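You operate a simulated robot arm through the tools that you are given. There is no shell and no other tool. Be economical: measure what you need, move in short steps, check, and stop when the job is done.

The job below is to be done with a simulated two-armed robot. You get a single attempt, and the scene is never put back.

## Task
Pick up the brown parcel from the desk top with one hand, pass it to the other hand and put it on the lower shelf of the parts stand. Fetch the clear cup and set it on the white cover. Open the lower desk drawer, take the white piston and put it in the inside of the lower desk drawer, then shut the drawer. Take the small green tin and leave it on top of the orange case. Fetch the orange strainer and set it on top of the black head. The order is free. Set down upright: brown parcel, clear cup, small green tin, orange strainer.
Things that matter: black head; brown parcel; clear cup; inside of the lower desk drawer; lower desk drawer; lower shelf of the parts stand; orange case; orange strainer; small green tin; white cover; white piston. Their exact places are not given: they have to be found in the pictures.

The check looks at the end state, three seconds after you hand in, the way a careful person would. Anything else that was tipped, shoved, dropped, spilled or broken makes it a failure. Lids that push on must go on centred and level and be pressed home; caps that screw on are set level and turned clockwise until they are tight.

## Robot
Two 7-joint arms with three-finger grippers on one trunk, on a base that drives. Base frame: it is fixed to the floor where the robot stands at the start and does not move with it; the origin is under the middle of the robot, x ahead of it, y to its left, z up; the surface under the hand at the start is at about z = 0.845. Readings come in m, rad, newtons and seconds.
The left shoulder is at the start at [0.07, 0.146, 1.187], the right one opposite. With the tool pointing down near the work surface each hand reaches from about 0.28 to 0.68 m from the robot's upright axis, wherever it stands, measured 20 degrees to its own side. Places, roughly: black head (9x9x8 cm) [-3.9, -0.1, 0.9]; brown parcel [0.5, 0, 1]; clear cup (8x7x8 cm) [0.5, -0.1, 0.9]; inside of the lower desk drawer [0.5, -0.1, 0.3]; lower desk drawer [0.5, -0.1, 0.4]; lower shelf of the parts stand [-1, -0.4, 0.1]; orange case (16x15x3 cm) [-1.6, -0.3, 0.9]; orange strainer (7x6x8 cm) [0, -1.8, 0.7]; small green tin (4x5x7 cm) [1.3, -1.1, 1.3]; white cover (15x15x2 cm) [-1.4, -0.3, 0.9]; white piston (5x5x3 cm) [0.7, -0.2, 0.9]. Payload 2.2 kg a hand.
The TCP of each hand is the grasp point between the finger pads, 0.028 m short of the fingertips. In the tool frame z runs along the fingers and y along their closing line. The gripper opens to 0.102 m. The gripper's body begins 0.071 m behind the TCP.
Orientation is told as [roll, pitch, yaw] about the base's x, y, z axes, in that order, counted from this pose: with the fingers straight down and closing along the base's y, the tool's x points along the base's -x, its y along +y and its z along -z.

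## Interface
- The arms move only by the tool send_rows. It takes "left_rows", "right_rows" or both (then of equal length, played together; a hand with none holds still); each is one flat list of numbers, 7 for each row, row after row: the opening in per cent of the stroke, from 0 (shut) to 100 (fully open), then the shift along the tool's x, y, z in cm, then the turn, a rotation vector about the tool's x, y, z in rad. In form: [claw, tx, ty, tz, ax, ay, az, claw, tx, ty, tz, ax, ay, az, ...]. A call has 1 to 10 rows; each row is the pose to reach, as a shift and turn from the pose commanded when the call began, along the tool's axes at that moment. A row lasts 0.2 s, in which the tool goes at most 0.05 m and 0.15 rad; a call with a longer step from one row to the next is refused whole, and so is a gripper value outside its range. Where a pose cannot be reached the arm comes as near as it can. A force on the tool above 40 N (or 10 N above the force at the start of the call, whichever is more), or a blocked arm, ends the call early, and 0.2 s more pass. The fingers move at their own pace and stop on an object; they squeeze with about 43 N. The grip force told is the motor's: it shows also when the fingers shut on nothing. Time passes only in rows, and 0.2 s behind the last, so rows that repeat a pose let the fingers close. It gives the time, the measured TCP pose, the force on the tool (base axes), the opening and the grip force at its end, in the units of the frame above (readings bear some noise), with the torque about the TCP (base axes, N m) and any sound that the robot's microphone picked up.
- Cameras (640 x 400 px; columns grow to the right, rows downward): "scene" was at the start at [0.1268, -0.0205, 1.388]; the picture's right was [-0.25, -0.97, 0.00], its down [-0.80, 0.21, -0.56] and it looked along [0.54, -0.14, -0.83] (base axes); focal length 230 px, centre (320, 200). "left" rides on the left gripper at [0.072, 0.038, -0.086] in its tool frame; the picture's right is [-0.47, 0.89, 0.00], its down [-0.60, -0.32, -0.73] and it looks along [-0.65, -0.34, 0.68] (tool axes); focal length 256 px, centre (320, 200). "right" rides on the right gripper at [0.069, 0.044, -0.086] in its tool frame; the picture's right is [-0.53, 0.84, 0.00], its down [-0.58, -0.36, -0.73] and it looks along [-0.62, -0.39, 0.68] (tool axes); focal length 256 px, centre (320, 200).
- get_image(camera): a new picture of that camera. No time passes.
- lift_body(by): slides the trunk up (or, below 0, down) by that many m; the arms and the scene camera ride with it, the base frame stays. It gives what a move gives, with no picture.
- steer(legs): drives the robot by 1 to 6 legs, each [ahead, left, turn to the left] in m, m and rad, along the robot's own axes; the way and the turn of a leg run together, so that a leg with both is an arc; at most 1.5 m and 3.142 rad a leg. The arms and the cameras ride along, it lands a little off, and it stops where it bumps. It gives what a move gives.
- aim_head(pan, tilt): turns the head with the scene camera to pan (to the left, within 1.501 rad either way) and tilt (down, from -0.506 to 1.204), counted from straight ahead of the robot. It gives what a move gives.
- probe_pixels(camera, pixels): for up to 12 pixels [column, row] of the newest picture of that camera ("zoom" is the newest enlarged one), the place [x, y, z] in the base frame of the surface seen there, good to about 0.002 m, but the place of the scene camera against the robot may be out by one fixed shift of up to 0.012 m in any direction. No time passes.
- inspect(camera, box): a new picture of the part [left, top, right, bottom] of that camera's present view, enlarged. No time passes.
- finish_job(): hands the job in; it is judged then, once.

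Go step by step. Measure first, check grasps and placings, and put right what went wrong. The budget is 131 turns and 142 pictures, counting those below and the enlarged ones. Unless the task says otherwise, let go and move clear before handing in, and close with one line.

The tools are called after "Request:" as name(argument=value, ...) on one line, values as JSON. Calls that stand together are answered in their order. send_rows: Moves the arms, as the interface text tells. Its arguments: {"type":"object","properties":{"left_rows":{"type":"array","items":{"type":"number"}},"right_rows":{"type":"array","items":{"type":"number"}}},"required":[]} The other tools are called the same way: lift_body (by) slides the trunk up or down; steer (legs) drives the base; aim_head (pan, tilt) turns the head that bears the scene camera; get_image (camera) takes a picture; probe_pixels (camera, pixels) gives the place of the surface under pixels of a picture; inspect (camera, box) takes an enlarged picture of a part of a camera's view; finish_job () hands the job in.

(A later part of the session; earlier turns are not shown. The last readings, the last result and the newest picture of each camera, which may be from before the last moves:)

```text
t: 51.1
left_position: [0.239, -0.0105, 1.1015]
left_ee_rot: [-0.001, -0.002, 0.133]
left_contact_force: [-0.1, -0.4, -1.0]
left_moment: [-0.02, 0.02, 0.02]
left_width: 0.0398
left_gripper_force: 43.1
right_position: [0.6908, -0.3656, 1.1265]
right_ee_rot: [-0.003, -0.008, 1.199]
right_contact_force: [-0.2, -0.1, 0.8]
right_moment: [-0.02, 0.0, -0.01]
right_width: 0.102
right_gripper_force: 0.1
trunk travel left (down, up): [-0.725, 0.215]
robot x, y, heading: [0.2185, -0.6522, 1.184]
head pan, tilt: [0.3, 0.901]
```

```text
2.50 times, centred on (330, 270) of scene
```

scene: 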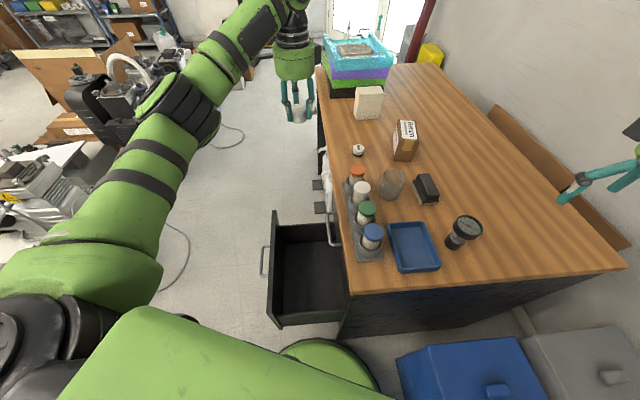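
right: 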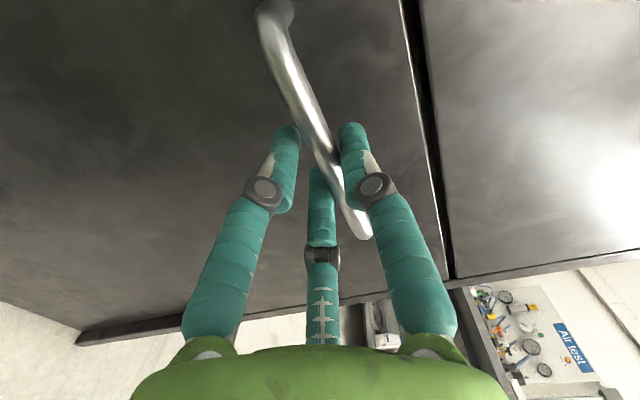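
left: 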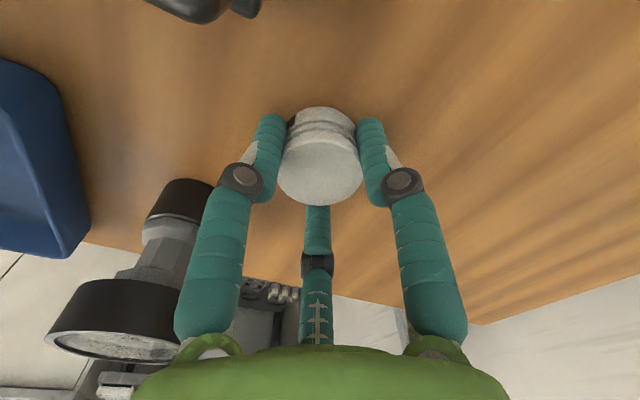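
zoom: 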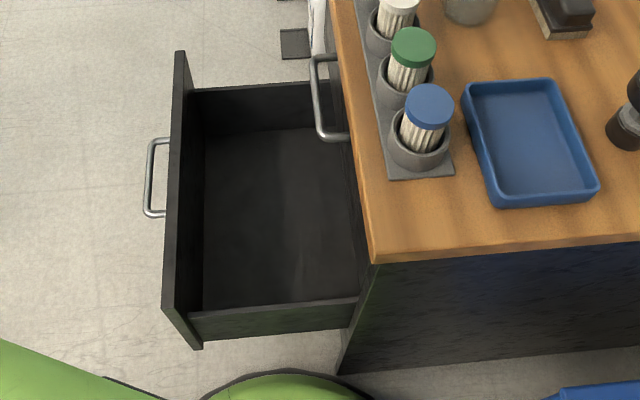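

Drawer side walls top out at z≈0.50, and the interior spans x 0.125–0.35, y -0.33–0.03. I'll move the held piston over (0.215,-0.16) with the camera turned toward the robot.

Request:
send_rows(left_rows=[0, 0.4, -1.5, 1, 0, 0, -0.137, 0, 0.9, -2.9, 2, 0, 0, -0.274, 0, 1.3, -4.4, 3, 0, 0, -0.411, 0, 1.7, -5.8, 4, 0, 0, -0.548, 0, 2.2, -7.3, 5, 0, 0, -0.685, 0, 2.6, -8.7, 6, 0, 0, -0.822, 0, 3.1, -10.2, 7, 0, 0, -0.959, 0, 3.5, -11.6, 8, 0, 0, -1.096, 0, 3.9, -13.1, 9, 0, 0, -1.233, 0, 4.4, -14.5, 10, 0, 0, -1.37])

Request:
lift_body(by=-0.3)

Request:
get_image(camera="scene")

Request:
get_image(camera="left")

```text
t: 53.3
left_position: [0.2154, -0.1599, 1.0002]
left_ee_rot: [0.0, -0.003, 1.506]
left_contact_force: [0.2, -0.4, -0.8]
left_moment: [-0.01, -0.01, 0.04]
left_width: 0.0403
left_gripper_force: 42.7
right_position: [0.6909, -0.3675, 1.1271]
right_ee_rot: [-0.001, -0.008, 1.198]
right_contact_force: [0.0, -0.7, 0.5]
right_moment: [0.01, 0.02, 0.0]
right_width: 0.1021
right_gripper_force: 0.1
trunk travel left (down, up): [-0.725, 0.215]
robot x, y, heading: [0.2206, -0.653, 1.186]
head pan, tilt: [0.3, 0.901]
```

```text
t: 55.8
left_position: [0.215, -0.1606, 0.7228]
left_ee_rot: [-0.001, -0.001, 1.502]
left_contact_force: [0.0, -0.7, -1.2]
left_moment: [-0.01, 0.06, -0.02]
left_width: 0.0401
left_gripper_force: 43.0
right_position: [0.6883, -0.3642, 0.8574]
right_ee_rot: [0.015, -0.042, 1.203]
right_contact_force: [-7.1, -5.5, 13.2]
right_moment: [0.26, 0.59, 0.52]
right_width: 0.1031
right_gripper_force: 0.0
trunk travel left (down, up): [-0.446, 0.494]
robot x, y, heading: [0.2235, -0.6558, 1.186]
head pan, tilt: [0.3, 0.901]
stopped: the force on the tool passed its limit at 52 N (the readings are from after the stop); the commanded pose is now the measured one
```

```text
114 pictures are left
```

scene: 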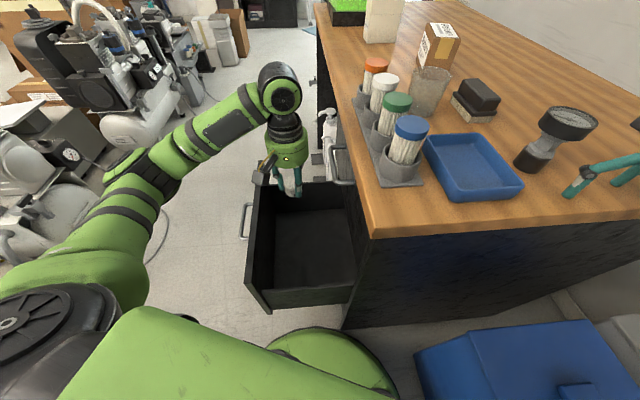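

```text
113 pictures are left
```

left: 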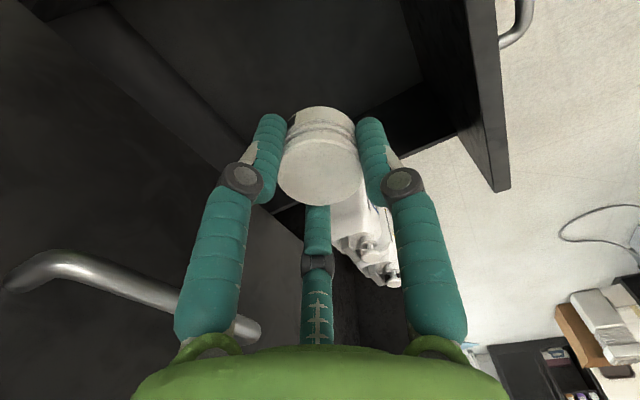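

The right hand came down on the desk edge and stopped the lift; the gauge still stands. I'll raise the right hand 30 cm, then lower the left into the drawer.

Request:
send_rows(right_rows=[100, 0, 0, -3, 0, 0, 0, 100, 0, 0, -7, 0, 0, 0, 100, 0, 0, -11, 0, 0, 0, 100, 0, 0, -15, 0, 0, 0, 100, 0, 0, -19, 0, 0, 0, 100, 0, 0, -23, 0, 0, 0, 100, 0, 0, -27, 0, 0, 0, 100, 0, 0, -30, 0, 0, 0])

Request:
send_rows(left_rows=[0, 0, 0, 4, 0, 0, 0, 0, 0, 0, 8, 0, 0, 0, 0, 0, 0, 12, 0, 0, 0, 0, 0, 0, 16, 0, 0, 0, 0, 0, 0, 20, 0, 0, 0, 0, 0, 0, 23, 0, 0, 0, 0, 0, 0, 26, 0, 0, 0])

Request:
get_image(camera="scene")

```text
t: 57.6
left_position: [0.2158, -0.16, 0.7215]
left_ee_rot: [0.001, 0.001, 1.502]
left_contact_force: [0.6, -0.7, -2.0]
left_moment: [0.0, -0.04, 0.02]
left_width: 0.04
left_gripper_force: 43.0
right_position: [0.6765, -0.378, 1.0969]
right_ee_rot: [0.012, -0.041, 1.197]
right_contact_force: [-0.1, 0.5, 0.3]
right_moment: [-0.06, -0.02, 0.01]
right_width: 0.1022
right_gripper_force: 0.0
right hand out of reach, approached as far as the arm can: row 7, 8
trunk travel left (down, up): [-0.446, 0.494]
robot x, y, heading: [0.2199, -0.6517, 1.184]
head pan, tilt: [0.3, 0.901]
```

```text
t: 59.2
left_position: [0.2175, -0.1599, 0.463]
left_ee_rot: [-0.002, 0.0, 1.505]
left_contact_force: [-0.3, 0.5, 0.4]
left_moment: [-0.01, 0.01, 0.01]
left_width: 0.0399
left_gripper_force: 42.9
right_position: [0.6773, -0.3768, 1.0971]
right_ee_rot: [0.01, -0.04, 1.197]
right_contact_force: [-0.1, 1.1, -0.4]
right_moment: [0.0, 0.01, -0.02]
right_width: 0.1019
right_gripper_force: 0.1
trunk travel left (down, up): [-0.446, 0.494]
robot x, y, heading: [0.2225, -0.6543, 1.185]
head pan, tilt: [0.3, 0.901]
```

```text
112 pictures are left
```

scene: 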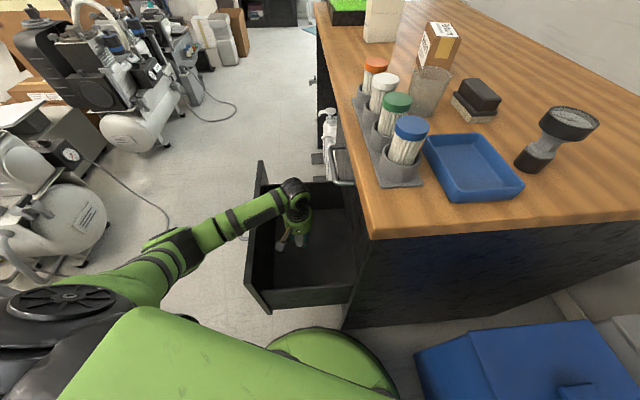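

The hand is inside the drawer at TCP z 0.463. I'll descend another 9.3 cm toward the floor, expecting light contact.

Request:
send_rows(left_rows=[0, 0, 0, 3, 0, 0, 0, 0, 0, 0, 6, 0, 0, 0, 0, 0, 0, 8, 0, 0, 0, 0, 0, 0, 9.3, 0, 0, 0, 0, 0, 0, 9.5, 0, 0, 0])

Request:
get_image(camera="left")

```text
t: 60.6
left_position: [0.2377, -0.1228, 0.4153]
left_ee_rot: [-0.052, -0.112, 1.51]
left_contact_force: [-1.1, 0.1, 0.0]
left_moment: [-0.01, -0.06, 0.01]
left_width: 0.0399
left_gripper_force: 42.7
right_position: [0.6785, -0.396, 1.1]
right_ee_rot: [0.02, -0.057, 1.198]
right_contact_force: [-0.7, -0.2, 1.1]
right_moment: [0.05, -0.03, 0.03]
right_width: 0.1023
right_gripper_force: 0.0
trunk travel left (down, up): [-0.446, 0.494]
robot x, y, heading: [0.2213, -0.6518, 1.181]
head pan, tilt: [0.3, 0.901]
stopped in row 5 (left hand): the arm was blocked; the commanded pose is now the measured one
```

```text
111 pictures are left
```

left: 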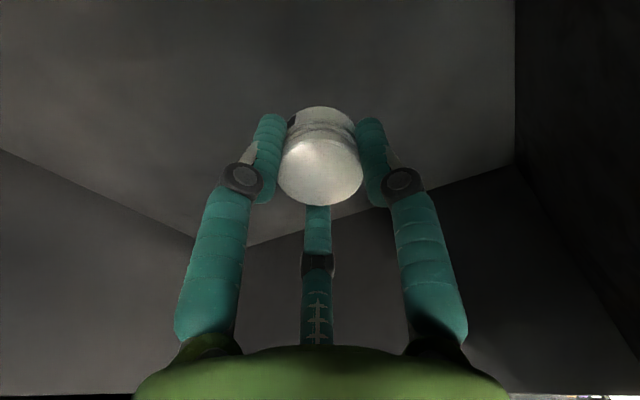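

The left arm was blocked, most likely by the forearm on the drawer front rim. I'll raise it, lift the trunk, shift and turn the base so the forearm comes over the lower side wall, then retry.

Request:
send_rows(left_rows=[0, 0, 0, -4, 0, 0, 0, 0, 0, 0, -8, 0, 0, 0, 0, 0, 0, -12, 0, 0, 0, 0, 0, 0, -16, 0, 0, 0, 0, 0, 0, -20, 0, 0, 0, 0, 0, 0, -24, 0, 0, 0, 0, 0, 0, -28, 0, 0, 0])

Request:
lift_body(by=0.1)

Request:
steer(legs=[[0.01, -0.06, 0], [0, 0, 0.35]])

Request:
get_image(camera="scene")

```text
t: 62.2
left_position: [0.2163, -0.1459, 0.6802]
left_ee_rot: [-0.04, -0.077, 1.509]
left_contact_force: [-0.4, 0.7, -1.0]
left_moment: [-0.01, -0.03, -0.01]
left_width: 0.0399
left_gripper_force: 42.8
right_position: [0.6761, -0.3789, 1.0967]
right_ee_rot: [0.011, -0.04, 1.198]
right_contact_force: [-0.2, -0.8, 0.4]
right_moment: [0.03, 0.01, 0.0]
right_width: 0.1021
right_gripper_force: 0.0
trunk travel left (down, up): [-0.446, 0.494]
robot x, y, heading: [0.2224, -0.6529, 1.186]
head pan, tilt: [0.3, 0.901]
```

```text
t: 63.5
left_position: [0.2173, -0.1431, 0.7783]
left_ee_rot: [-0.042, -0.077, 1.511]
left_contact_force: [0.2, 0.5, -1.1]
left_moment: [0.0, 0.0, 0.02]
left_width: 0.04
left_gripper_force: 43.1
right_position: [0.6774, -0.3769, 1.1974]
right_ee_rot: [0.01, -0.042, 1.199]
right_contact_force: [-0.4, 0.1, 0.5]
right_moment: [0.01, -0.01, -0.02]
right_width: 0.1021
right_gripper_force: 0.1
trunk travel left (down, up): [-0.546, 0.394]
robot x, y, heading: [0.2223, -0.6528, 1.182]
head pan, tilt: [0.3, 0.901]
```

```text
t: 65.6
left_position: [0.1031, -0.192, 0.7792]
left_ee_rot: [-0.042, -0.079, 1.862]
left_contact_force: [0.5, 1.1, -1.1]
left_moment: [-0.01, 0.01, 0.01]
left_width: 0.0403
left_gripper_force: 43.3
right_position: [0.616, -0.2508, 1.1965]
right_ee_rot: [0.011, -0.04, 1.547]
right_contact_force: [0.6, -0.7, 0.2]
right_moment: [0.01, -0.05, -0.01]
right_width: 0.102
right_gripper_force: 0.2
trunk travel left (down, up): [-0.546, 0.394]
robot x, y, heading: [0.2811, -0.6682, 1.538]
head pan, tilt: [0.3, 0.901]
```

```text
110 pictures are left
```

scene: 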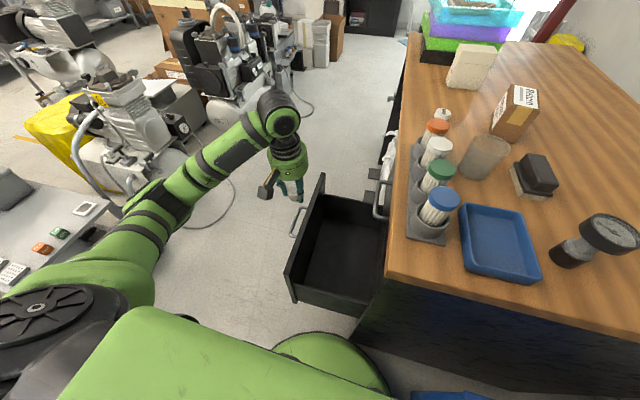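

The base is at (0.281,-0.668), heading 1.54. I'll bring the hand over the drawer at (0.215,-0.17), level it, and descend in two steps.

Request:
send_rows(left_rows=[0, 0.3, -2.8, 0, -0.01, 0.02, 0.07, 0, 0.5, -5.7, 0, -0.021, 0.04, 0.14, 0, 0.8, -8.5, 0, -0.031, 0.06, 0.21, 0, 1.1, -11.3, 0, -0.042, 0.079, 0.29])

Request:
send_rows(left_rows=[0, 0, 0, 4, 0, 0, 0, 0, 0, 0, 8, 0, 0, 0, 0, 0, 0, 12, 0, 0, 0, 0, 0, 0, 16, 0, 0, 0, 0, 0, 0, 20, 0, 0, 0, 0, 0, 0, 24, 0, 0, 0, 0, 0, 0, 27, 0, 0, 0, 0, 0, 0, 30, 0, 0, 0])

Request:
get_image(camera="scene")

```text
t: 66.6
left_position: [0.2138, -0.1693, 0.7839]
left_ee_rot: [0.012, -0.002, 1.569]
left_contact_force: [0.7, 0.2, -0.4]
left_moment: [0.0, 0.03, -0.02]
left_width: 0.0402
left_gripper_force: 42.6
right_position: [0.6178, -0.2516, 1.1957]
right_ee_rot: [0.013, -0.04, 1.547]
right_contact_force: [0.0, 0.1, -0.3]
right_moment: [-0.01, 0.0, 0.01]
right_width: 0.1019
right_gripper_force: 0.2
trunk travel left (down, up): [-0.546, 0.394]
robot x, y, heading: [0.2827, -0.6637, 1.537]
head pan, tilt: [0.3, 0.901]
```

```text
t: 68.4
left_position: [0.211, -0.1679, 0.4823]
left_ee_rot: [0.012, -0.002, 1.572]
left_contact_force: [-1.3, 0.4, 0.1]
left_moment: [-0.04, -0.01, -0.02]
left_width: 0.0399
left_gripper_force: 42.9
right_position: [0.6169, -0.2504, 1.196]
right_ee_rot: [0.01, -0.04, 1.548]
right_contact_force: [0.0, 0.4, -1.1]
right_moment: [-0.02, 0.05, 0.0]
right_width: 0.102
right_gripper_force: 0.1
trunk travel left (down, up): [-0.546, 0.394]
robot x, y, heading: [0.2817, -0.6663, 1.538]
head pan, tilt: [0.3, 0.901]
```

```text
109 pictures are left
```

scene: 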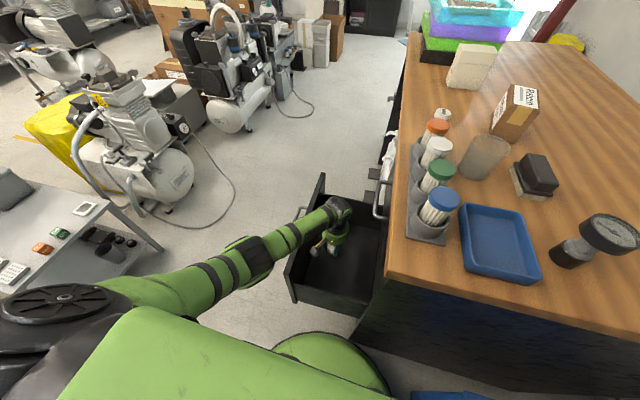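

The forearm still crosses the front rim. I'll probe its height there before going on.

Request:
probe_pixels(camera="scene", pixels=[[303, 226], [285, 240], [255, 258], [338, 208], [318, 222], [297, 245], [240, 250]])

Request:
inspect(camera="scene", box=[220, 160, 400, 320])

```text
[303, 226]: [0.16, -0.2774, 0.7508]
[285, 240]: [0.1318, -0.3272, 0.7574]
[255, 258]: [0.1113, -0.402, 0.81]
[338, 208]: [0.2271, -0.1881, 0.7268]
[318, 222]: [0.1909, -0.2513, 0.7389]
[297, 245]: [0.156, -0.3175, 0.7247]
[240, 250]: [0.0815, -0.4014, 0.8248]
```

```text
2.50 times, centred on (310, 240) of scene
```

zoom: 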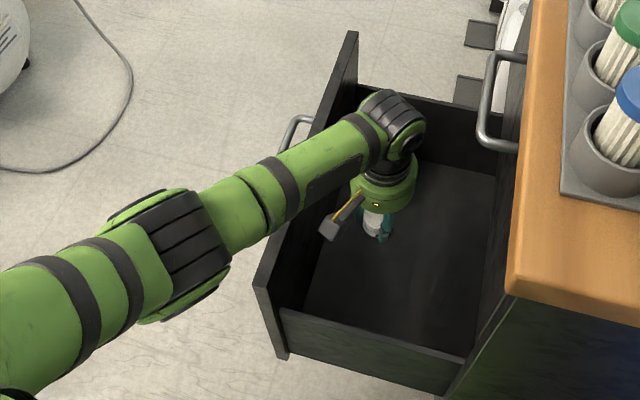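

Forearm clearance would be marginal at depth, so I'll raise the trunk 0.12 for a steeper forearm and then go down.

Request:
lift_body(by=0.12)

Request:
send_rows(left_rows=[0, -0.2, 0, 4, 0, 0, 0, 0, -0.4, 0, 8, 0, 0, 0, 0, -0.6, 0, 12, 0, 0, 0, 0, -0.6, 0, 16, 0, 0, 0, 0, -0.6, 0, 19, 0, 0, 0])

Request:
get_image(camera="scene")

```text
t: 69.9
left_position: [0.2109, -0.1685, 0.6025]
left_ee_rot: [0.014, -0.001, 1.57]
left_contact_force: [-0.4, 0.7, -1.4]
left_moment: [0.0, 0.03, -0.02]
left_width: 0.0399
left_gripper_force: 43.6
right_position: [0.6158, -0.2519, 1.3167]
right_ee_rot: [0.011, -0.039, 1.548]
right_contact_force: [-0.6, 1.0, 0.4]
right_moment: [0.0, 0.01, 0.03]
right_width: 0.102
right_gripper_force: 0.0
trunk travel left (down, up): [-0.666, 0.274]
robot x, y, heading: [0.2813, -0.6629, 1.536]
head pan, tilt: [0.3, 0.901]
```

```text
t: 71.1
left_position: [0.1923, -0.2096, 0.4891]
left_ee_rot: [0.011, -0.005, 1.57]
left_contact_force: [0.0, -0.7, -0.5]
left_moment: [0.0, -0.01, -0.01]
left_width: 0.0403
left_gripper_force: 43.2
left hand out of reach, approached as far as the arm can: row 2, 3, 4, 5
right_position: [0.615, -0.2518, 1.3163]
right_ee_rot: [0.009, -0.04, 1.548]
right_contact_force: [-0.3, -0.1, 0.3]
right_moment: [0.0, 0.02, 0.01]
right_width: 0.102
right_gripper_force: 0.1
trunk travel left (down, up): [-0.666, 0.274]
robot x, y, heading: [0.2791, -0.6677, 1.54]
head pan, tilt: [0.3, 0.901]
```

```text
107 pictures are left
```

scene: 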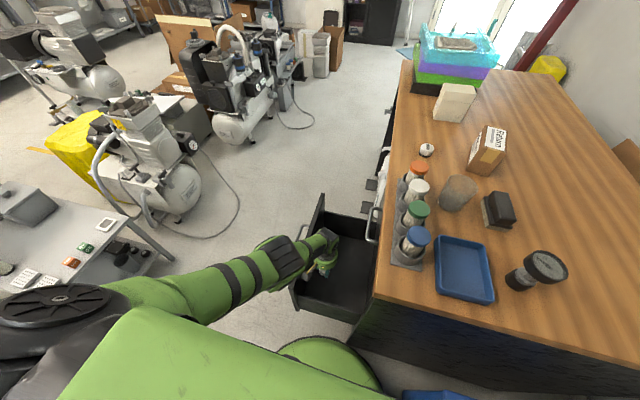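

The arm is now straight and steep, which clears the rim. I'll lower the trunk with it: 0.05 first, a small +y shift, then the rest.

Request:
lift_body(by=-0.05)

Request:
send_rows(left_rows=[0, -2, -1, -0.5, 0, 0, 0, 0, -3, -1.5, -0.5, 0, 0, 0])

Request:
get_image(camera="left")

```text
t: 72.0
left_position: [0.1931, -0.2095, 0.4397]
left_ee_rot: [0.013, -0.005, 1.57]
left_contact_force: [0.1, 0.3, -1.0]
left_moment: [-0.02, 0.0, 0.0]
left_width: 0.0403
left_gripper_force: 43.0
right_position: [0.615, -0.2523, 1.2662]
right_ee_rot: [0.009, -0.039, 1.548]
right_contact_force: [0.9, 0.3, -0.2]
right_moment: [0.04, 0.03, -0.03]
right_width: 0.1021
right_gripper_force: 0.1
trunk travel left (down, up): [-0.616, 0.324]
robot x, y, heading: [0.2875, -0.6672, 1.535]
head pan, tilt: [0.3, 0.901]
```

```text
t: 72.6
left_position: [0.202, -0.1957, 0.4535]
left_ee_rot: [0.014, -0.002, 1.571]
left_contact_force: [-0.8, -0.9, -0.3]
left_moment: [0.03, 0.0, -0.01]
left_width: 0.0401
left_gripper_force: 43.0
left hand out of reach, approached as far as the arm can: row 1, 2
right_position: [0.6143, -0.2522, 1.2686]
right_ee_rot: [0.011, -0.04, 1.548]
right_contact_force: [0.5, -0.6, 0.4]
right_moment: [0.02, -0.01, -0.02]
right_width: 0.1021
right_gripper_force: 0.0
trunk travel left (down, up): [-0.616, 0.324]
robot x, y, heading: [0.2812, -0.6691, 1.53]
head pan, tilt: [0.3, 0.901]
```

```text
106 pictures are left
```

left: 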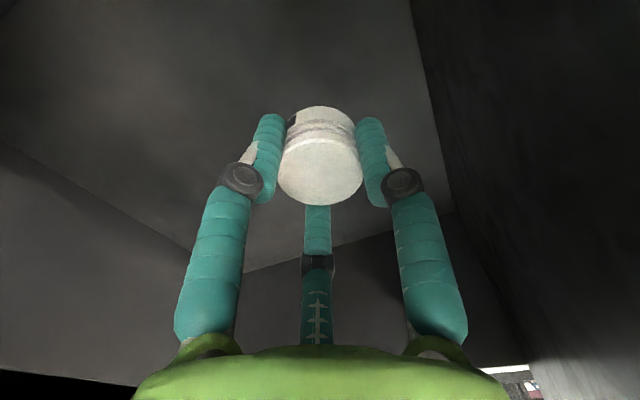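

Hand is at (0.202,-0.196,0.4535). I'll probe the drawer floor and the piston's lower edge in the wrist view for an accurate distance.

Request:
probe_pixels(camera="left", pixels=[[320, 50], [200, 60], [380, 60], [320, 110], [270, 130], [320, 180], [500, 150]])

Request:
lift_body(by=-0.07)

```text
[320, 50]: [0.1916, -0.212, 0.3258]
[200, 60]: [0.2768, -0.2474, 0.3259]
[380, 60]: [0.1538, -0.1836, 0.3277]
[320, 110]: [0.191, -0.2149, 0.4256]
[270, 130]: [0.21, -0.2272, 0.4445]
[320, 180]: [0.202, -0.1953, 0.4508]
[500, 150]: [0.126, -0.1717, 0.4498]
```

```text
t: 73.7
left_position: [0.2018, -0.195, 0.3854]
left_ee_rot: [0.012, -0.004, 1.57]
left_contact_force: [0.3, 0.5, -0.5]
left_moment: [-0.02, -0.01, 0.04]
left_width: 0.0401
left_gripper_force: 42.7
right_position: [0.6149, -0.2515, 1.1979]
right_ee_rot: [0.011, -0.039, 1.549]
right_contact_force: [-0.1, 0.3, 0.3]
right_moment: [0.01, -0.02, 0.01]
right_width: 0.1022
right_gripper_force: 0.1
trunk travel left (down, up): [-0.546, 0.394]
robot x, y, heading: [0.2837, -0.6692, 1.535]
head pan, tilt: [0.3, 0.901]
```

The floor is at 0.326 and the piston bottom is about 2.4 cm above it. I'll lower by 2.2 cm and release.

Request:
lift_body(by=-0.022)

Request:
send_rows(left_rows=[30, 0, 0, 0, 0, 0, 0, 55, 0, 0, 0, 0, 0, 0, 60, 0, 0, 0, 0, 0, 0])

Request:
get_image(camera="left")

```text
t: 74.4
left_position: [0.2024, -0.1977, 0.3629]
left_ee_rot: [0.012, -0.003, 1.571]
left_contact_force: [0.2, -0.3, -1.3]
left_moment: [0.03, 0.02, -0.02]
left_width: 0.04
left_gripper_force: 42.8
right_position: [0.6149, -0.2529, 1.1745]
right_ee_rot: [0.01, -0.04, 1.549]
right_contact_force: [-1.3, -0.5, 0.5]
right_moment: [0.02, 0.0, 0.02]
right_width: 0.1021
right_gripper_force: 0.1
trunk travel left (down, up): [-0.524, 0.416]
robot x, y, heading: [0.2859, -0.669, 1.538]
head pan, tilt: [0.3, 0.901]
```

```text
t: 75.2
left_position: [0.2016, -0.1955, 0.3635]
left_ee_rot: [0.012, -0.003, 1.571]
left_contact_force: [0.1, -0.4, -0.7]
left_moment: [-0.01, -0.01, 0.01]
left_width: 0.0612
left_gripper_force: 0.1
right_position: [0.6148, -0.2518, 1.1759]
right_ee_rot: [0.011, -0.039, 1.548]
right_contact_force: [-0.2, -0.1, 0.2]
right_moment: [0.04, -0.01, -0.01]
right_width: 0.1021
right_gripper_force: 0.1
trunk travel left (down, up): [-0.524, 0.416]
robot x, y, heading: [0.2796, -0.6652, 1.535]
head pan, tilt: [0.3, 0.901]
```

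```text
105 pictures are left
```

left: 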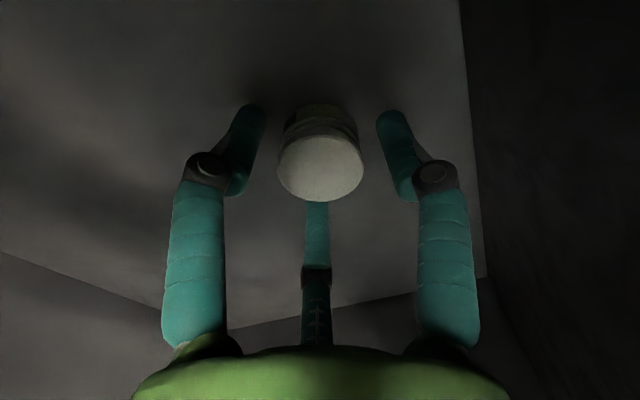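

The piston stands on the drawer floor. I'll withdraw upward with the trunk, then raise the arm well clear.

Request:
lift_body(by=0.4)

Request:
send_rows(left_rows=[60, 2, 0, -4, 0, 0, 0, 60, 4, 0, -8, 0, 0, 0, 60, 6, 0, -12, 0, 0, 0, 60, 8, 0, -16, 0, 0, 0, 60, 8, 0, -20, 0, 0, 0, 60, 8, 0, -24, 0, 0, 0, 60, 8, 0, -28, 0, 0, 0, 60, 8, 0, -32, 0, 0, 0])

Request:
get_image(camera="scene")

```text
t: 79.0
left_position: [0.2013, -0.196, 0.7632]
left_ee_rot: [0.012, -0.003, 1.571]
left_contact_force: [-0.1, -0.1, -0.6]
left_moment: [-0.01, 0.01, 0.0]
left_width: 0.0612
left_gripper_force: 0.0
right_position: [0.6163, -0.251, 1.575]
right_ee_rot: [0.01, -0.039, 1.549]
right_contact_force: [-0.3, -0.1, -0.1]
right_moment: [0.0, 0.01, -0.01]
right_width: 0.1021
right_gripper_force: 0.2
trunk travel left (down, up): [-0.924, 0.016]
robot x, y, heading: [0.279, -0.6718, 1.538]
head pan, tilt: [0.3, 0.901]
```

```text
t: 80.8
left_position: [0.2038, -0.2768, 1.08]
left_ee_rot: [0.015, -0.001, 1.569]
left_contact_force: [0.6, -0.7, 0.1]
left_moment: [0.01, 0.03, -0.04]
left_width: 0.0612
left_gripper_force: 0.1
right_position: [0.6157, -0.2509, 1.5751]
right_ee_rot: [0.012, -0.039, 1.548]
right_contact_force: [-0.1, 0.8, 0.9]
right_moment: [-0.02, 0.01, 0.03]
right_width: 0.102
right_gripper_force: 0.1
trunk travel left (down, up): [-0.924, 0.016]
robot x, y, heading: [0.283, -0.6678, 1.536]
head pan, tilt: [0.3, 0.901]
```

```text
104 pictures are left
```

scene: 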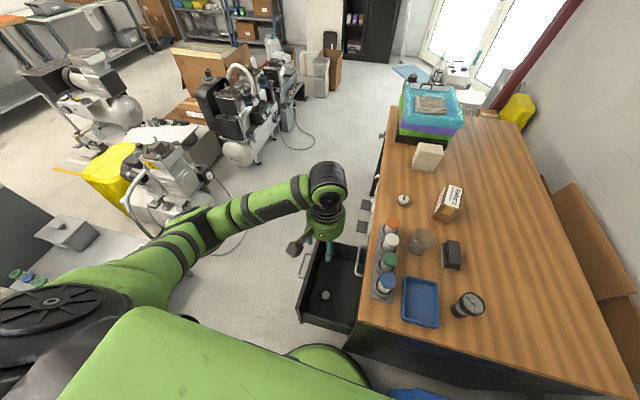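

The piston shows inside the drawer at (325,295). I'll turn back to face the desk, back out and come round to the front of the drawer.

Request:
steer(legs=[[0, 0, -1.536], [-0.57, 0, 0], [0, 0.5, 0]])

Request:
lift_body(by=-0.2)

Request:
aim_head(pan=0.0, tilt=0.9)

Request:
get_image(camera="scene")

```text
t: 90.2
left_position: [0.0937, -0.0916, 1.0797]
left_ee_rot: [0.014, -0.004, 0.058]
left_contact_force: [0.2, 0.3, 0.5]
left_moment: [0.05, -0.04, -0.01]
left_width: 0.0612
left_gripper_force: 0.0
right_position: [0.1424, -0.5013, 1.5735]
right_ee_rot: [0.011, -0.041, 0.039]
right_contact_force: [0.3, 1.0, 0.0]
right_moment: [0.04, -0.01, -0.01]
right_width: 0.1021
right_gripper_force: 0.0
trunk travel left (down, up): [-0.924, 0.016]
robot x, y, heading: [-0.2927, -0.1951, 0.029]
head pan, tilt: [0.3, 0.901]
```

```text
t: 92.4
left_position: [0.0935, -0.089, 0.8788]
left_ee_rot: [0.013, -0.002, 0.06]
left_contact_force: [0.6, 0.0, 0.4]
left_moment: [0.02, 0.0, -0.04]
left_width: 0.0611
left_gripper_force: 0.0
right_position: [0.1428, -0.4987, 1.3746]
right_ee_rot: [0.008, -0.041, 0.035]
right_contact_force: [1.3, -0.4, 0.2]
right_moment: [-0.02, -0.01, 0.03]
right_width: 0.1019
right_gripper_force: 0.0
trunk travel left (down, up): [-0.724, 0.216]
robot x, y, heading: [-0.291, -0.1936, 0.025]
head pan, tilt: [0.3, 0.901]
```

```text
t: 93.2
left_position: [0.0932, -0.0891, 0.8789]
left_ee_rot: [0.013, -0.005, 0.059]
left_contact_force: [-0.5, 0.4, 0.1]
left_moment: [0.02, -0.02, 0.01]
left_width: 0.0612
left_gripper_force: 0.0
right_position: [0.1429, -0.4976, 1.3759]
right_ee_rot: [0.01, -0.039, 0.037]
right_contact_force: [0.4, 0.1, 0.1]
right_moment: [0.03, 0.05, 0.0]
right_width: 0.1023
right_gripper_force: 0.0
trunk travel left (down, up): [-0.724, 0.216]
robot x, y, heading: [-0.2901, -0.1916, 0.03]
head pan, tilt: [0.0, 0.901]
```

```text
103 pictures are left
```

scene: 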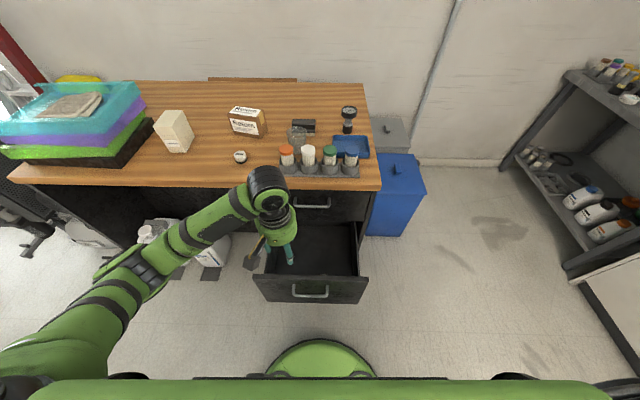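

I'm in front of the drawer. I'll back off 12 cm, lower the trunk, and tilt the closed left hand forward for pushing.

Request:
steer(legs=[[-0.12, 0, 0]])

Request:
lift_body(by=-0.3)

Request:
send_rows(left_rows=[0, 0, 0.6, 1, 0, -0.15, 0, 0, 0, 1.2, 2, 0, -0.3, 0, 0, 0, 1.8, 3.5, 0, -0.45, 0, 0, 0, 2.4, 5, 0, -0.6, 0, 0, 0, 3, 6.5, 0, -0.75, 0, 0, 0, 3.6, 8, 0, -0.9, 0, 0, 0, 4.2, 9, 0, -1.05, 0, 0, 0, 4.8, 10, 0, -1.2, 0])

Request:
get_image(camera="scene")

```text
t: 94.5
left_position: [-0.0264, -0.092, 0.8783]
left_ee_rot: [0.012, 0.0, 0.058]
left_contact_force: [-0.2, 0.5, -0.3]
left_moment: [-0.01, 0.01, -0.01]
left_width: 0.0614
left_gripper_force: 0.1
right_position: [0.0227, -0.5012, 1.3748]
right_ee_rot: [0.012, -0.037, 0.034]
right_contact_force: [-0.1, 0.0, 0.5]
right_moment: [-0.01, 0.02, -0.02]
right_width: 0.102
right_gripper_force: 0.1
trunk travel left (down, up): [-0.724, 0.216]
robot x, y, heading: [-0.4152, -0.1913, 0.026]
head pan, tilt: [0.0, 0.901]
```

```text
t: 97.5
left_position: [-0.0266, -0.0934, 0.5792]
left_ee_rot: [0.011, -0.004, 0.059]
left_contact_force: [-0.4, 0.3, 0.1]
left_moment: [0.02, 0.01, 0.0]
left_width: 0.0612
left_gripper_force: 0.1
right_position: [0.0213, -0.5024, 1.0751]
right_ee_rot: [0.011, -0.041, 0.037]
right_contact_force: [-0.2, 0.4, -0.1]
right_moment: [0.02, 0.03, 0.0]
right_width: 0.102
right_gripper_force: 0.2
trunk travel left (down, up): [-0.424, 0.516]
robot x, y, heading: [-0.4116, -0.1931, 0.027]
head pan, tilt: [0.0, 0.901]
```

```text
t: 99.3
left_position: [-0.0311, -0.0424, 0.4803]
left_ee_rot: [0.035, -1.205, 0.027]
left_contact_force: [0.5, -0.4, 0.2]
left_moment: [-0.02, 0.01, -0.04]
left_width: 0.0021
left_gripper_force: 31.0
right_position: [0.0198, -0.5021, 1.0741]
right_ee_rot: [0.01, -0.04, 0.035]
right_contact_force: [-0.3, 0.3, 0.5]
right_moment: [0.0, -0.01, 0.0]
right_width: 0.102
right_gripper_force: 0.1
trunk travel left (down, up): [-0.424, 0.516]
robot x, y, heading: [-0.4148, -0.1934, 0.024]
head pan, tilt: [0.0, 0.901]
```

```text
102 pictures are left
```

scene: 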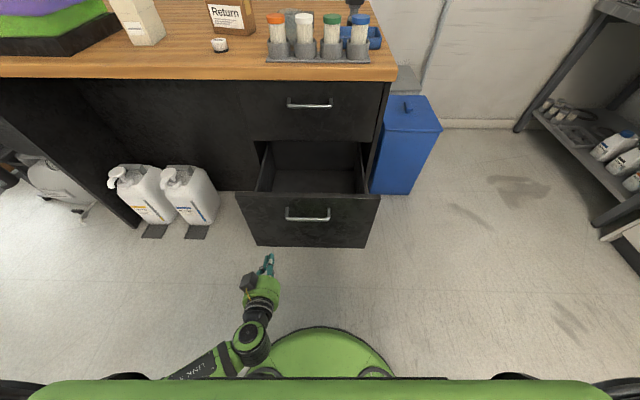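

Fingertips sit ahead of the panel, left of the handle. I'll drive forward 0.33 to push it nearly shut.

Request:
steer(legs=[[0.335, 0, 0]])

Request:
get_image(camera="scene")

```text
t: 101.5
left_position: [0.3113, -0.0367, 0.4793]
left_ee_rot: [0.037, -1.201, 0.02]
left_contact_force: [-0.2, 0.7, 0.0]
left_moment: [-0.01, 0.02, -0.02]
left_width: 0.0022
left_gripper_force: 31.6
right_position: [0.3594, -0.497, 1.0753]
right_ee_rot: [0.011, -0.041, 0.03]
right_contact_force: [1.1, 0.2, 0.0]
right_moment: [-0.02, 0.02, -0.01]
right_width: 0.102
right_gripper_force: 0.2
trunk travel left (down, up): [-0.424, 0.516]
robot x, y, heading: [-0.0754, -0.1878, 0.018]
head pan, tilt: [0.0, 0.901]
```

```text
101 pictures are left
```

scene: 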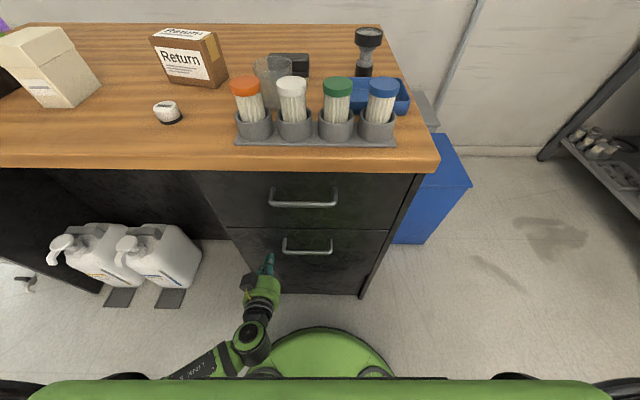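

The drawer is nearly shut. I'll press a further 2–3 cm with the arm until resistance.

Request:
send_rows(left_rows=[0, -0.4, 0, 1, 0, 0, 0, 0, -0.7, 0, 1.9, 0, 0, 0, 0, -1.1, 0, 2.8, 0, 0, 0, 0, -1.4, 0, 3.7, 0, 0, 0])

Request:
get_image(camera="scene")

Request:
probe_pixels(camera="scene", pixels=[[250, 215], [250, 245], [350, 215], [350, 245], [307, 250]])

```text
t: 102.0
left_position: [0.3187, -0.038, 0.4781]
left_ee_rot: [0.031, -1.193, 0.02]
left_contact_force: [-19.2, 1.2, 7.6]
left_moment: [-0.06, -0.21, -0.05]
left_width: 0.0021
left_gripper_force: 31.8
right_position: [0.358, -0.4961, 1.0748]
right_ee_rot: [0.012, -0.041, 0.031]
right_contact_force: [-0.7, 0.2, -0.4]
right_moment: [0.01, 0.09, 0.01]
right_width: 0.1019
right_gripper_force: 0.1
trunk travel left (down, up): [-0.424, 0.516]
robot x, y, heading: [-0.0773, -0.1863, 0.022]
head pan, tilt: [0.0, 0.901]
stopped in row 2 (left hand): the force on the tool passed its limit at 48 N (the readings are from after the stop); the commanded pose is now the measured one
```

```text
100 pictures are left
```

scene: 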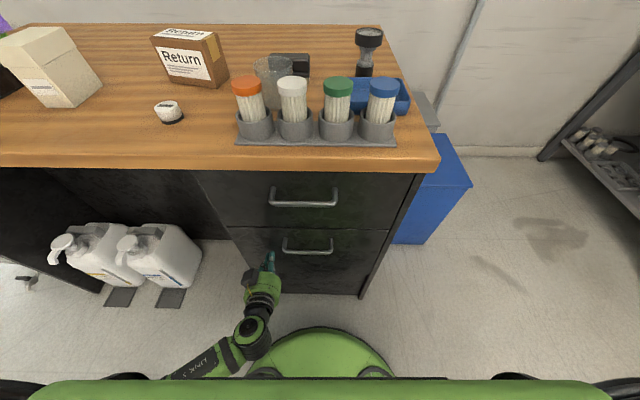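

```text
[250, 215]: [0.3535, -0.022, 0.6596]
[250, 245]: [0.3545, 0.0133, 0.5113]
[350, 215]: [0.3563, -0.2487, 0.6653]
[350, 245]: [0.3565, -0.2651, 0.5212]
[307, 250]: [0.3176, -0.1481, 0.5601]
```

The drawer is flush with the upper one (x 0.3545 vs 0.3535). I'll back off, raise the trunk and restore the left hand to tool-down.

Request:
steer(legs=[[-0.22, 0, 0]])

Request:
lift_body(by=0.45)

Request:
send_rows(left_rows=[50, -1.5, 1.5, -1, 0, 0.15, 0, 100, -3, 3, -2, 0, 0.3, 0, 100, -4.5, 4.5, -3, 0, 0.45, 0, 100, -6, 6, -4, 0, 0.6, 0, 100, -7.5, 7.5, -5, 0, 0.75, 0, 100, -9, 9, -6, 0, 0.9, 0, 100, -10.5, 10.5, -7, 0, 1.05, 0, 100, -12, 12, -8, 0, 1.2, 0])

Request:
steer(legs=[[0, 0, -1.4]])

Request:
aim_head(pan=-1.2, tilt=0.8)

Request:
get_image(camera="scene")

```text
t: 103.7
left_position: [0.1005, -0.0415, 0.477]
left_ee_rot: [0.035, -1.195, 0.021]
left_contact_force: [0.7, -0.2, -0.3]
left_moment: [0.01, 0.03, -0.01]
left_width: 0.0023
left_gripper_force: 31.2
right_position: [0.1411, -0.5013, 1.0739]
right_ee_rot: [0.011, -0.04, 0.032]
right_contact_force: [-0.2, -0.2, 1.0]
right_moment: [0.0, -0.01, -0.01]
right_width: 0.1021
right_gripper_force: 0.0
trunk travel left (down, up): [-0.424, 0.516]
robot x, y, heading: [-0.2931, -0.1956, 0.02]
head pan, tilt: [0.0, 0.901]
```

```text
refused: 0.45 is not a number from -0.4 to 0.4
```

```text
t: 105.5
left_position: [0.0648, 0.0756, 0.6223]
left_ee_rot: [0.014, 0.008, 0.055]
left_contact_force: [-1.2, -0.5, -0.7]
left_moment: [-0.01, 0.03, 0.02]
left_width: 0.1018
left_gripper_force: 0.0
right_position: [0.141, -0.5009, 1.0747]
right_ee_rot: [0.011, -0.04, 0.034]
right_contact_force: [0.6, 0.3, -0.2]
right_moment: [0.02, 0.0, 0.01]
right_width: 0.1022
right_gripper_force: 0.0
trunk travel left (down, up): [-0.424, 0.516]
robot x, y, heading: [-0.2899, -0.1906, 0.02]
head pan, tilt: [0.0, 0.901]
```

```text
t: 109.4
left_position: [0.0321, -0.4988, 0.6219]
left_ee_rot: [0.012, 0.006, -1.345]
left_contact_force: [-0.7, -0.4, 0.6]
left_moment: [-0.02, 0.0, 0.0]
left_width: 0.1021
left_gripper_force: 0.0
right_position: [-0.5207, -0.6718, 1.0741]
right_ee_rot: [0.01, -0.04, -1.363]
right_contact_force: [-0.4, 0.6, 0.4]
right_moment: [-0.03, 0.01, 0.03]
right_width: 0.102
right_gripper_force: 0.0
trunk travel left (down, up): [-0.424, 0.516]
robot x, y, heading: [-0.295, -0.1917, -1.372]
head pan, tilt: [0.0, 0.901]
```

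```text
t: 110.8
left_position: [0.0321, -0.4987, 0.6222]
left_ee_rot: [0.013, 0.007, -1.343]
left_contact_force: [-0.3, 0.8, -0.5]
left_moment: [0.0, -0.01, -0.01]
left_width: 0.1019
left_gripper_force: 0.0
right_position: [-0.5207, -0.6711, 1.0748]
right_ee_rot: [0.01, -0.04, -1.362]
right_contact_force: [0.9, -0.6, 0.4]
right_moment: [0.01, -0.01, -0.03]
right_width: 0.1022
right_gripper_force: 0.1
trunk travel left (down, up): [-0.424, 0.516]
robot x, y, heading: [-0.2938, -0.1901, -1.373]
head pan, tilt: [-1.201, 0.799]
```

```text
99 pictures are left
```

scene: 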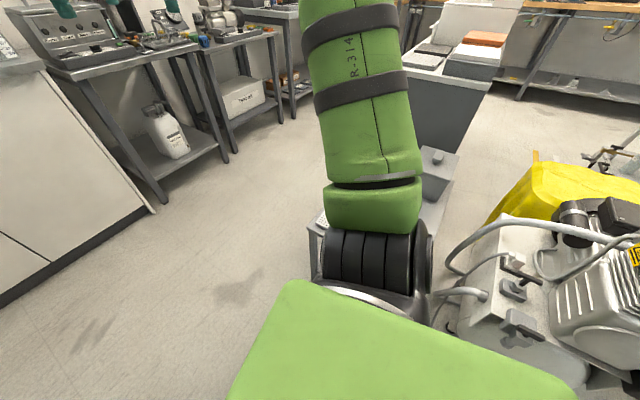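

The lift was refused (limit 0.4), but nothing touched. The right arm hides the stand; I'll raise 0.4 and probe what is visible of the stand and the work beyond.

Request:
probe_pixels(camera="scene", pixels=[[437, 155], [425, 225], [440, 240], [315, 235], [430, 75], [470, 75], [485, 38], [478, 52], [440, 48]])

Request:
lift_body(by=0.4)

Request:
steer(legs=[[0, 0, -0.75]])

Request:
aim_head(pan=-0.75, tilt=1.0)

Request:
get_image(camera="scene")

```text
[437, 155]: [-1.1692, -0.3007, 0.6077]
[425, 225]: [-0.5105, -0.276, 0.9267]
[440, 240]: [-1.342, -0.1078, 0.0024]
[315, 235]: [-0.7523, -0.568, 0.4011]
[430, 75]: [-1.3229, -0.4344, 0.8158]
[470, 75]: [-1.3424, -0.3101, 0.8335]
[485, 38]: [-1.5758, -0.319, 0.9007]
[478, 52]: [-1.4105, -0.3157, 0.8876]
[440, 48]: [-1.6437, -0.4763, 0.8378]
```

```text
t: 114.6
left_position: [0.0325, -0.4971, 1.0214]
left_ee_rot: [0.012, 0.006, -1.344]
left_contact_force: [0.3, -0.1, -0.1]
left_moment: [0.0, -0.01, 0.01]
left_width: 0.1021
left_gripper_force: 0.1
right_position: [-0.5205, -0.6707, 1.4748]
right_ee_rot: [0.01, -0.042, -1.363]
right_contact_force: [0.0, -0.7, -0.4]
right_moment: [-0.04, -0.04, 0.0]
right_width: 0.1021
right_gripper_force: 0.0
trunk travel left (down, up): [-0.824, 0.116]
robot x, y, heading: [-0.291, -0.1959, -1.378]
head pan, tilt: [-1.201, 0.799]
```

```text
t: 117.0
left_position: [-0.2644, -0.6376, 1.0214]
left_ee_rot: [0.013, 0.007, -2.093]
left_contact_force: [0.8, 0.3, -0.5]
left_moment: [-0.03, -0.03, 0.01]
left_width: 0.1019
left_gripper_force: 0.1
right_position: [-0.7867, -0.3874, 1.4745]
right_ee_rot: [0.009, -0.039, -2.115]
right_contact_force: [0.3, 0.2, -0.8]
right_moment: [0.02, 0.01, 0.0]
right_width: 0.1019
right_gripper_force: 0.0
trunk travel left (down, up): [-0.824, 0.116]
robot x, y, heading: [-0.2922, -0.194, -2.129]
head pan, tilt: [-1.201, 0.799]
```

```text
t: 117.9
left_position: [-0.2633, -0.6369, 1.0215]
left_ee_rot: [0.012, 0.006, -2.094]
left_contact_force: [-0.5, 0.3, 0.6]
left_moment: [-0.03, -0.01, 0.01]
left_width: 0.102
left_gripper_force: 0.0
right_position: [-0.7881, -0.3854, 1.4745]
right_ee_rot: [0.011, -0.039, -2.116]
right_contact_force: [0.0, 0.2, 0.2]
right_moment: [-0.01, -0.02, 0.01]
right_width: 0.102
right_gripper_force: 0.1
trunk travel left (down, up): [-0.824, 0.116]
robot x, y, heading: [-0.2904, -0.1923, -2.124]
head pan, tilt: [-0.75, 1.0]
```

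```text
98 pictures are left
```

scene: 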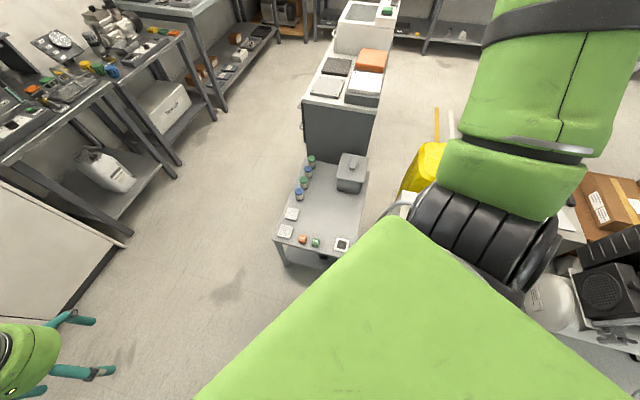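

Now the stand is visible: a low table with small items at (330,205). I'll zoom and probe.

Request:
inspect(camera="scene", box=[240, 130, 400, 280])

Request:
probe_pixels(camera="scene", pixels=[[276, 240], [350, 254], [310, 215], [365, 190], [308, 160], [325, 262], [290, 262], [334, 258], [350, 170], [285, 232], [345, 243], [340, 255]])

Request:
inspect(camera="scene", box=[290, 0, 410, 130])

```text
2.67 times, centred on (320, 205) of scene
```

zoom: 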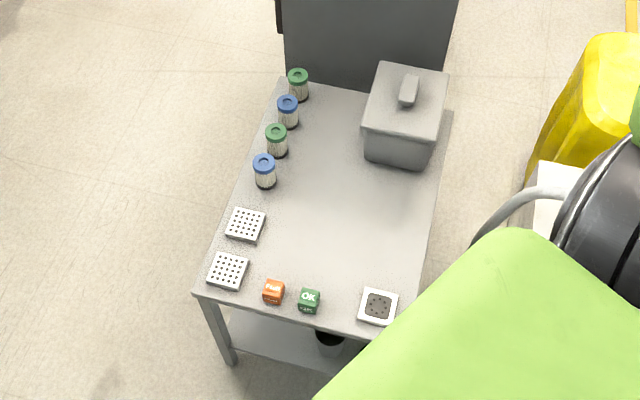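

```text
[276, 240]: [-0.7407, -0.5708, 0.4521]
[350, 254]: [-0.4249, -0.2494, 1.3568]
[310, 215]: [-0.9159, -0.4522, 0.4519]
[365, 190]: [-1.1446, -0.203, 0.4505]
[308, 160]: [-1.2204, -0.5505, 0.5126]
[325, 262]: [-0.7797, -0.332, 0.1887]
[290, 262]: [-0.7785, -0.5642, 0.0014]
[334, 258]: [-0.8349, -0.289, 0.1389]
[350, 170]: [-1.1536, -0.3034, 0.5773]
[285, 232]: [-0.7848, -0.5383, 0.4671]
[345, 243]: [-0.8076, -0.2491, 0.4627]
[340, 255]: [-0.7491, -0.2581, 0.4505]
```

```text
3.08 times, centred on (350, 65) of scene
```

zoom: 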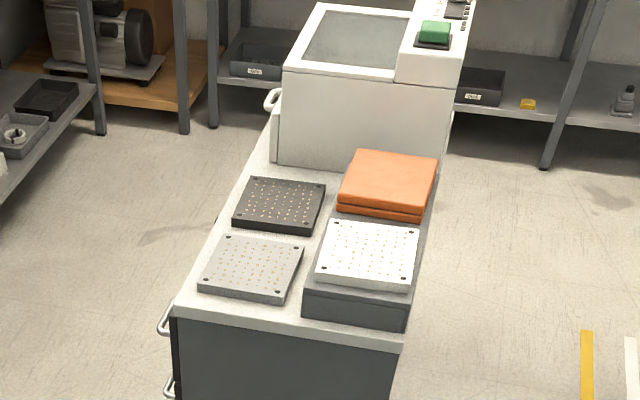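

The stand top is at z≈0.45, its near edge at x≈-0.74, and the white cover is at (-1.41,-0.32,0.888). I'll face the stand and look lower at its shelf.

Request:
steer(legs=[[0, 0, -0.7]])

Request:
lift_body(by=-0.25)

Request:
aim_head(pan=0.0, tilt=1.0)

Request:
get_image(camera="scene")

```text
t: 120.2
left_position: [-0.5647, -0.5462, 1.0226]
left_ee_rot: [0.012, 0.007, -2.811]
left_contact_force: [0.4, -0.5, 0.1]
left_moment: [0.01, 0.0, -0.01]
left_width: 0.1021
left_gripper_force: 0.1
right_position: [-0.7915, -0.0139, 1.4753]
right_ee_rot: [0.011, -0.039, -2.83]
right_contact_force: [0.5, -0.2, -0.1]
right_moment: [0.0, -0.04, 0.01]
right_width: 0.1021
right_gripper_force: 0.1
trunk travel left (down, up): [-0.824, 0.116]
robot x, y, heading: [-0.2906, -0.1956, -2.844]
head pan, tilt: [-0.75, 1.0]
```

```text
t: 122.8
left_position: [-0.5645, -0.5452, 0.7727]
left_ee_rot: [0.013, 0.007, -2.812]
left_contact_force: [0.2, 0.0, 0.5]
left_moment: [-0.03, 0.05, 0.01]
left_width: 0.1022
left_gripper_force: 0.0
right_position: [-0.7919, -0.0136, 1.2243]
right_ee_rot: [0.009, -0.039, -2.832]
right_contact_force: [0.1, 0.9, -0.3]
right_moment: [0.0, -0.02, 0.01]
right_width: 0.1019
right_gripper_force: 0.1
trunk travel left (down, up): [-0.574, 0.366]
robot x, y, heading: [-0.2949, -0.1915, -2.843]
head pan, tilt: [-0.75, 1.0]
```

```text
t: 123.9
left_position: [-0.5663, -0.5459, 0.7707]
left_ee_rot: [0.013, 0.007, -2.811]
left_contact_force: [0.0, -0.6, 0.0]
left_moment: [-0.03, 0.01, 0.01]
left_width: 0.102
left_gripper_force: 0.1
right_position: [-0.7926, -0.0136, 1.2243]
right_ee_rot: [0.01, -0.04, -2.831]
right_contact_force: [0.3, 0.0, 1.0]
right_moment: [0.0, -0.03, -0.01]
right_width: 0.1021
right_gripper_force: 0.0
trunk travel left (down, up): [-0.574, 0.366]
robot x, y, heading: [-0.291, -0.1947, -2.846]
head pan, tilt: [0.0, 1.0]
```

```text
95 pictures are left
```

scene: 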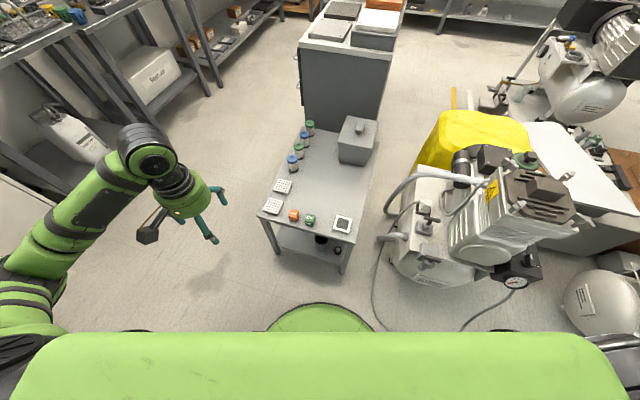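

The end of the stand is visible now. I'll zoom on the lower shelf near (305,245).

Request:
inspect(camera="scene", box=[250, 200, 370, 280])

Request:
probe_pixels(camera="scene", pixels=[[300, 250], [285, 238], [320, 262], [322, 240], [337, 250], [344, 270], [276, 253], [262, 213], [353, 242], [300, 238], [310, 255]])

```text
5.00 times, centred on (310, 240) of scene
```

zoom: 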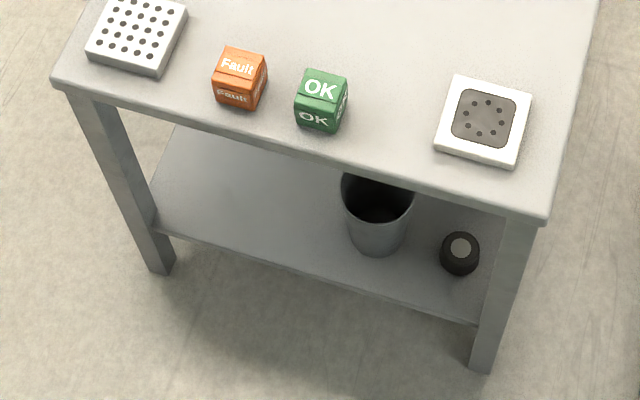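

```text
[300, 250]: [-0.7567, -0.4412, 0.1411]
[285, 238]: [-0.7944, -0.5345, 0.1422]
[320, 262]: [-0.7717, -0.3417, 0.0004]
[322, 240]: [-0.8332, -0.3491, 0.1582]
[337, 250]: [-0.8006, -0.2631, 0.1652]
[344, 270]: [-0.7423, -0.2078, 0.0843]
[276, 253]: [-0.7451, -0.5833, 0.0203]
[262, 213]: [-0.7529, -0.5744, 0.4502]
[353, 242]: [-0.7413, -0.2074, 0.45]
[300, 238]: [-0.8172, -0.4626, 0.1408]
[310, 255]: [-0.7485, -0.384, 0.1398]
```

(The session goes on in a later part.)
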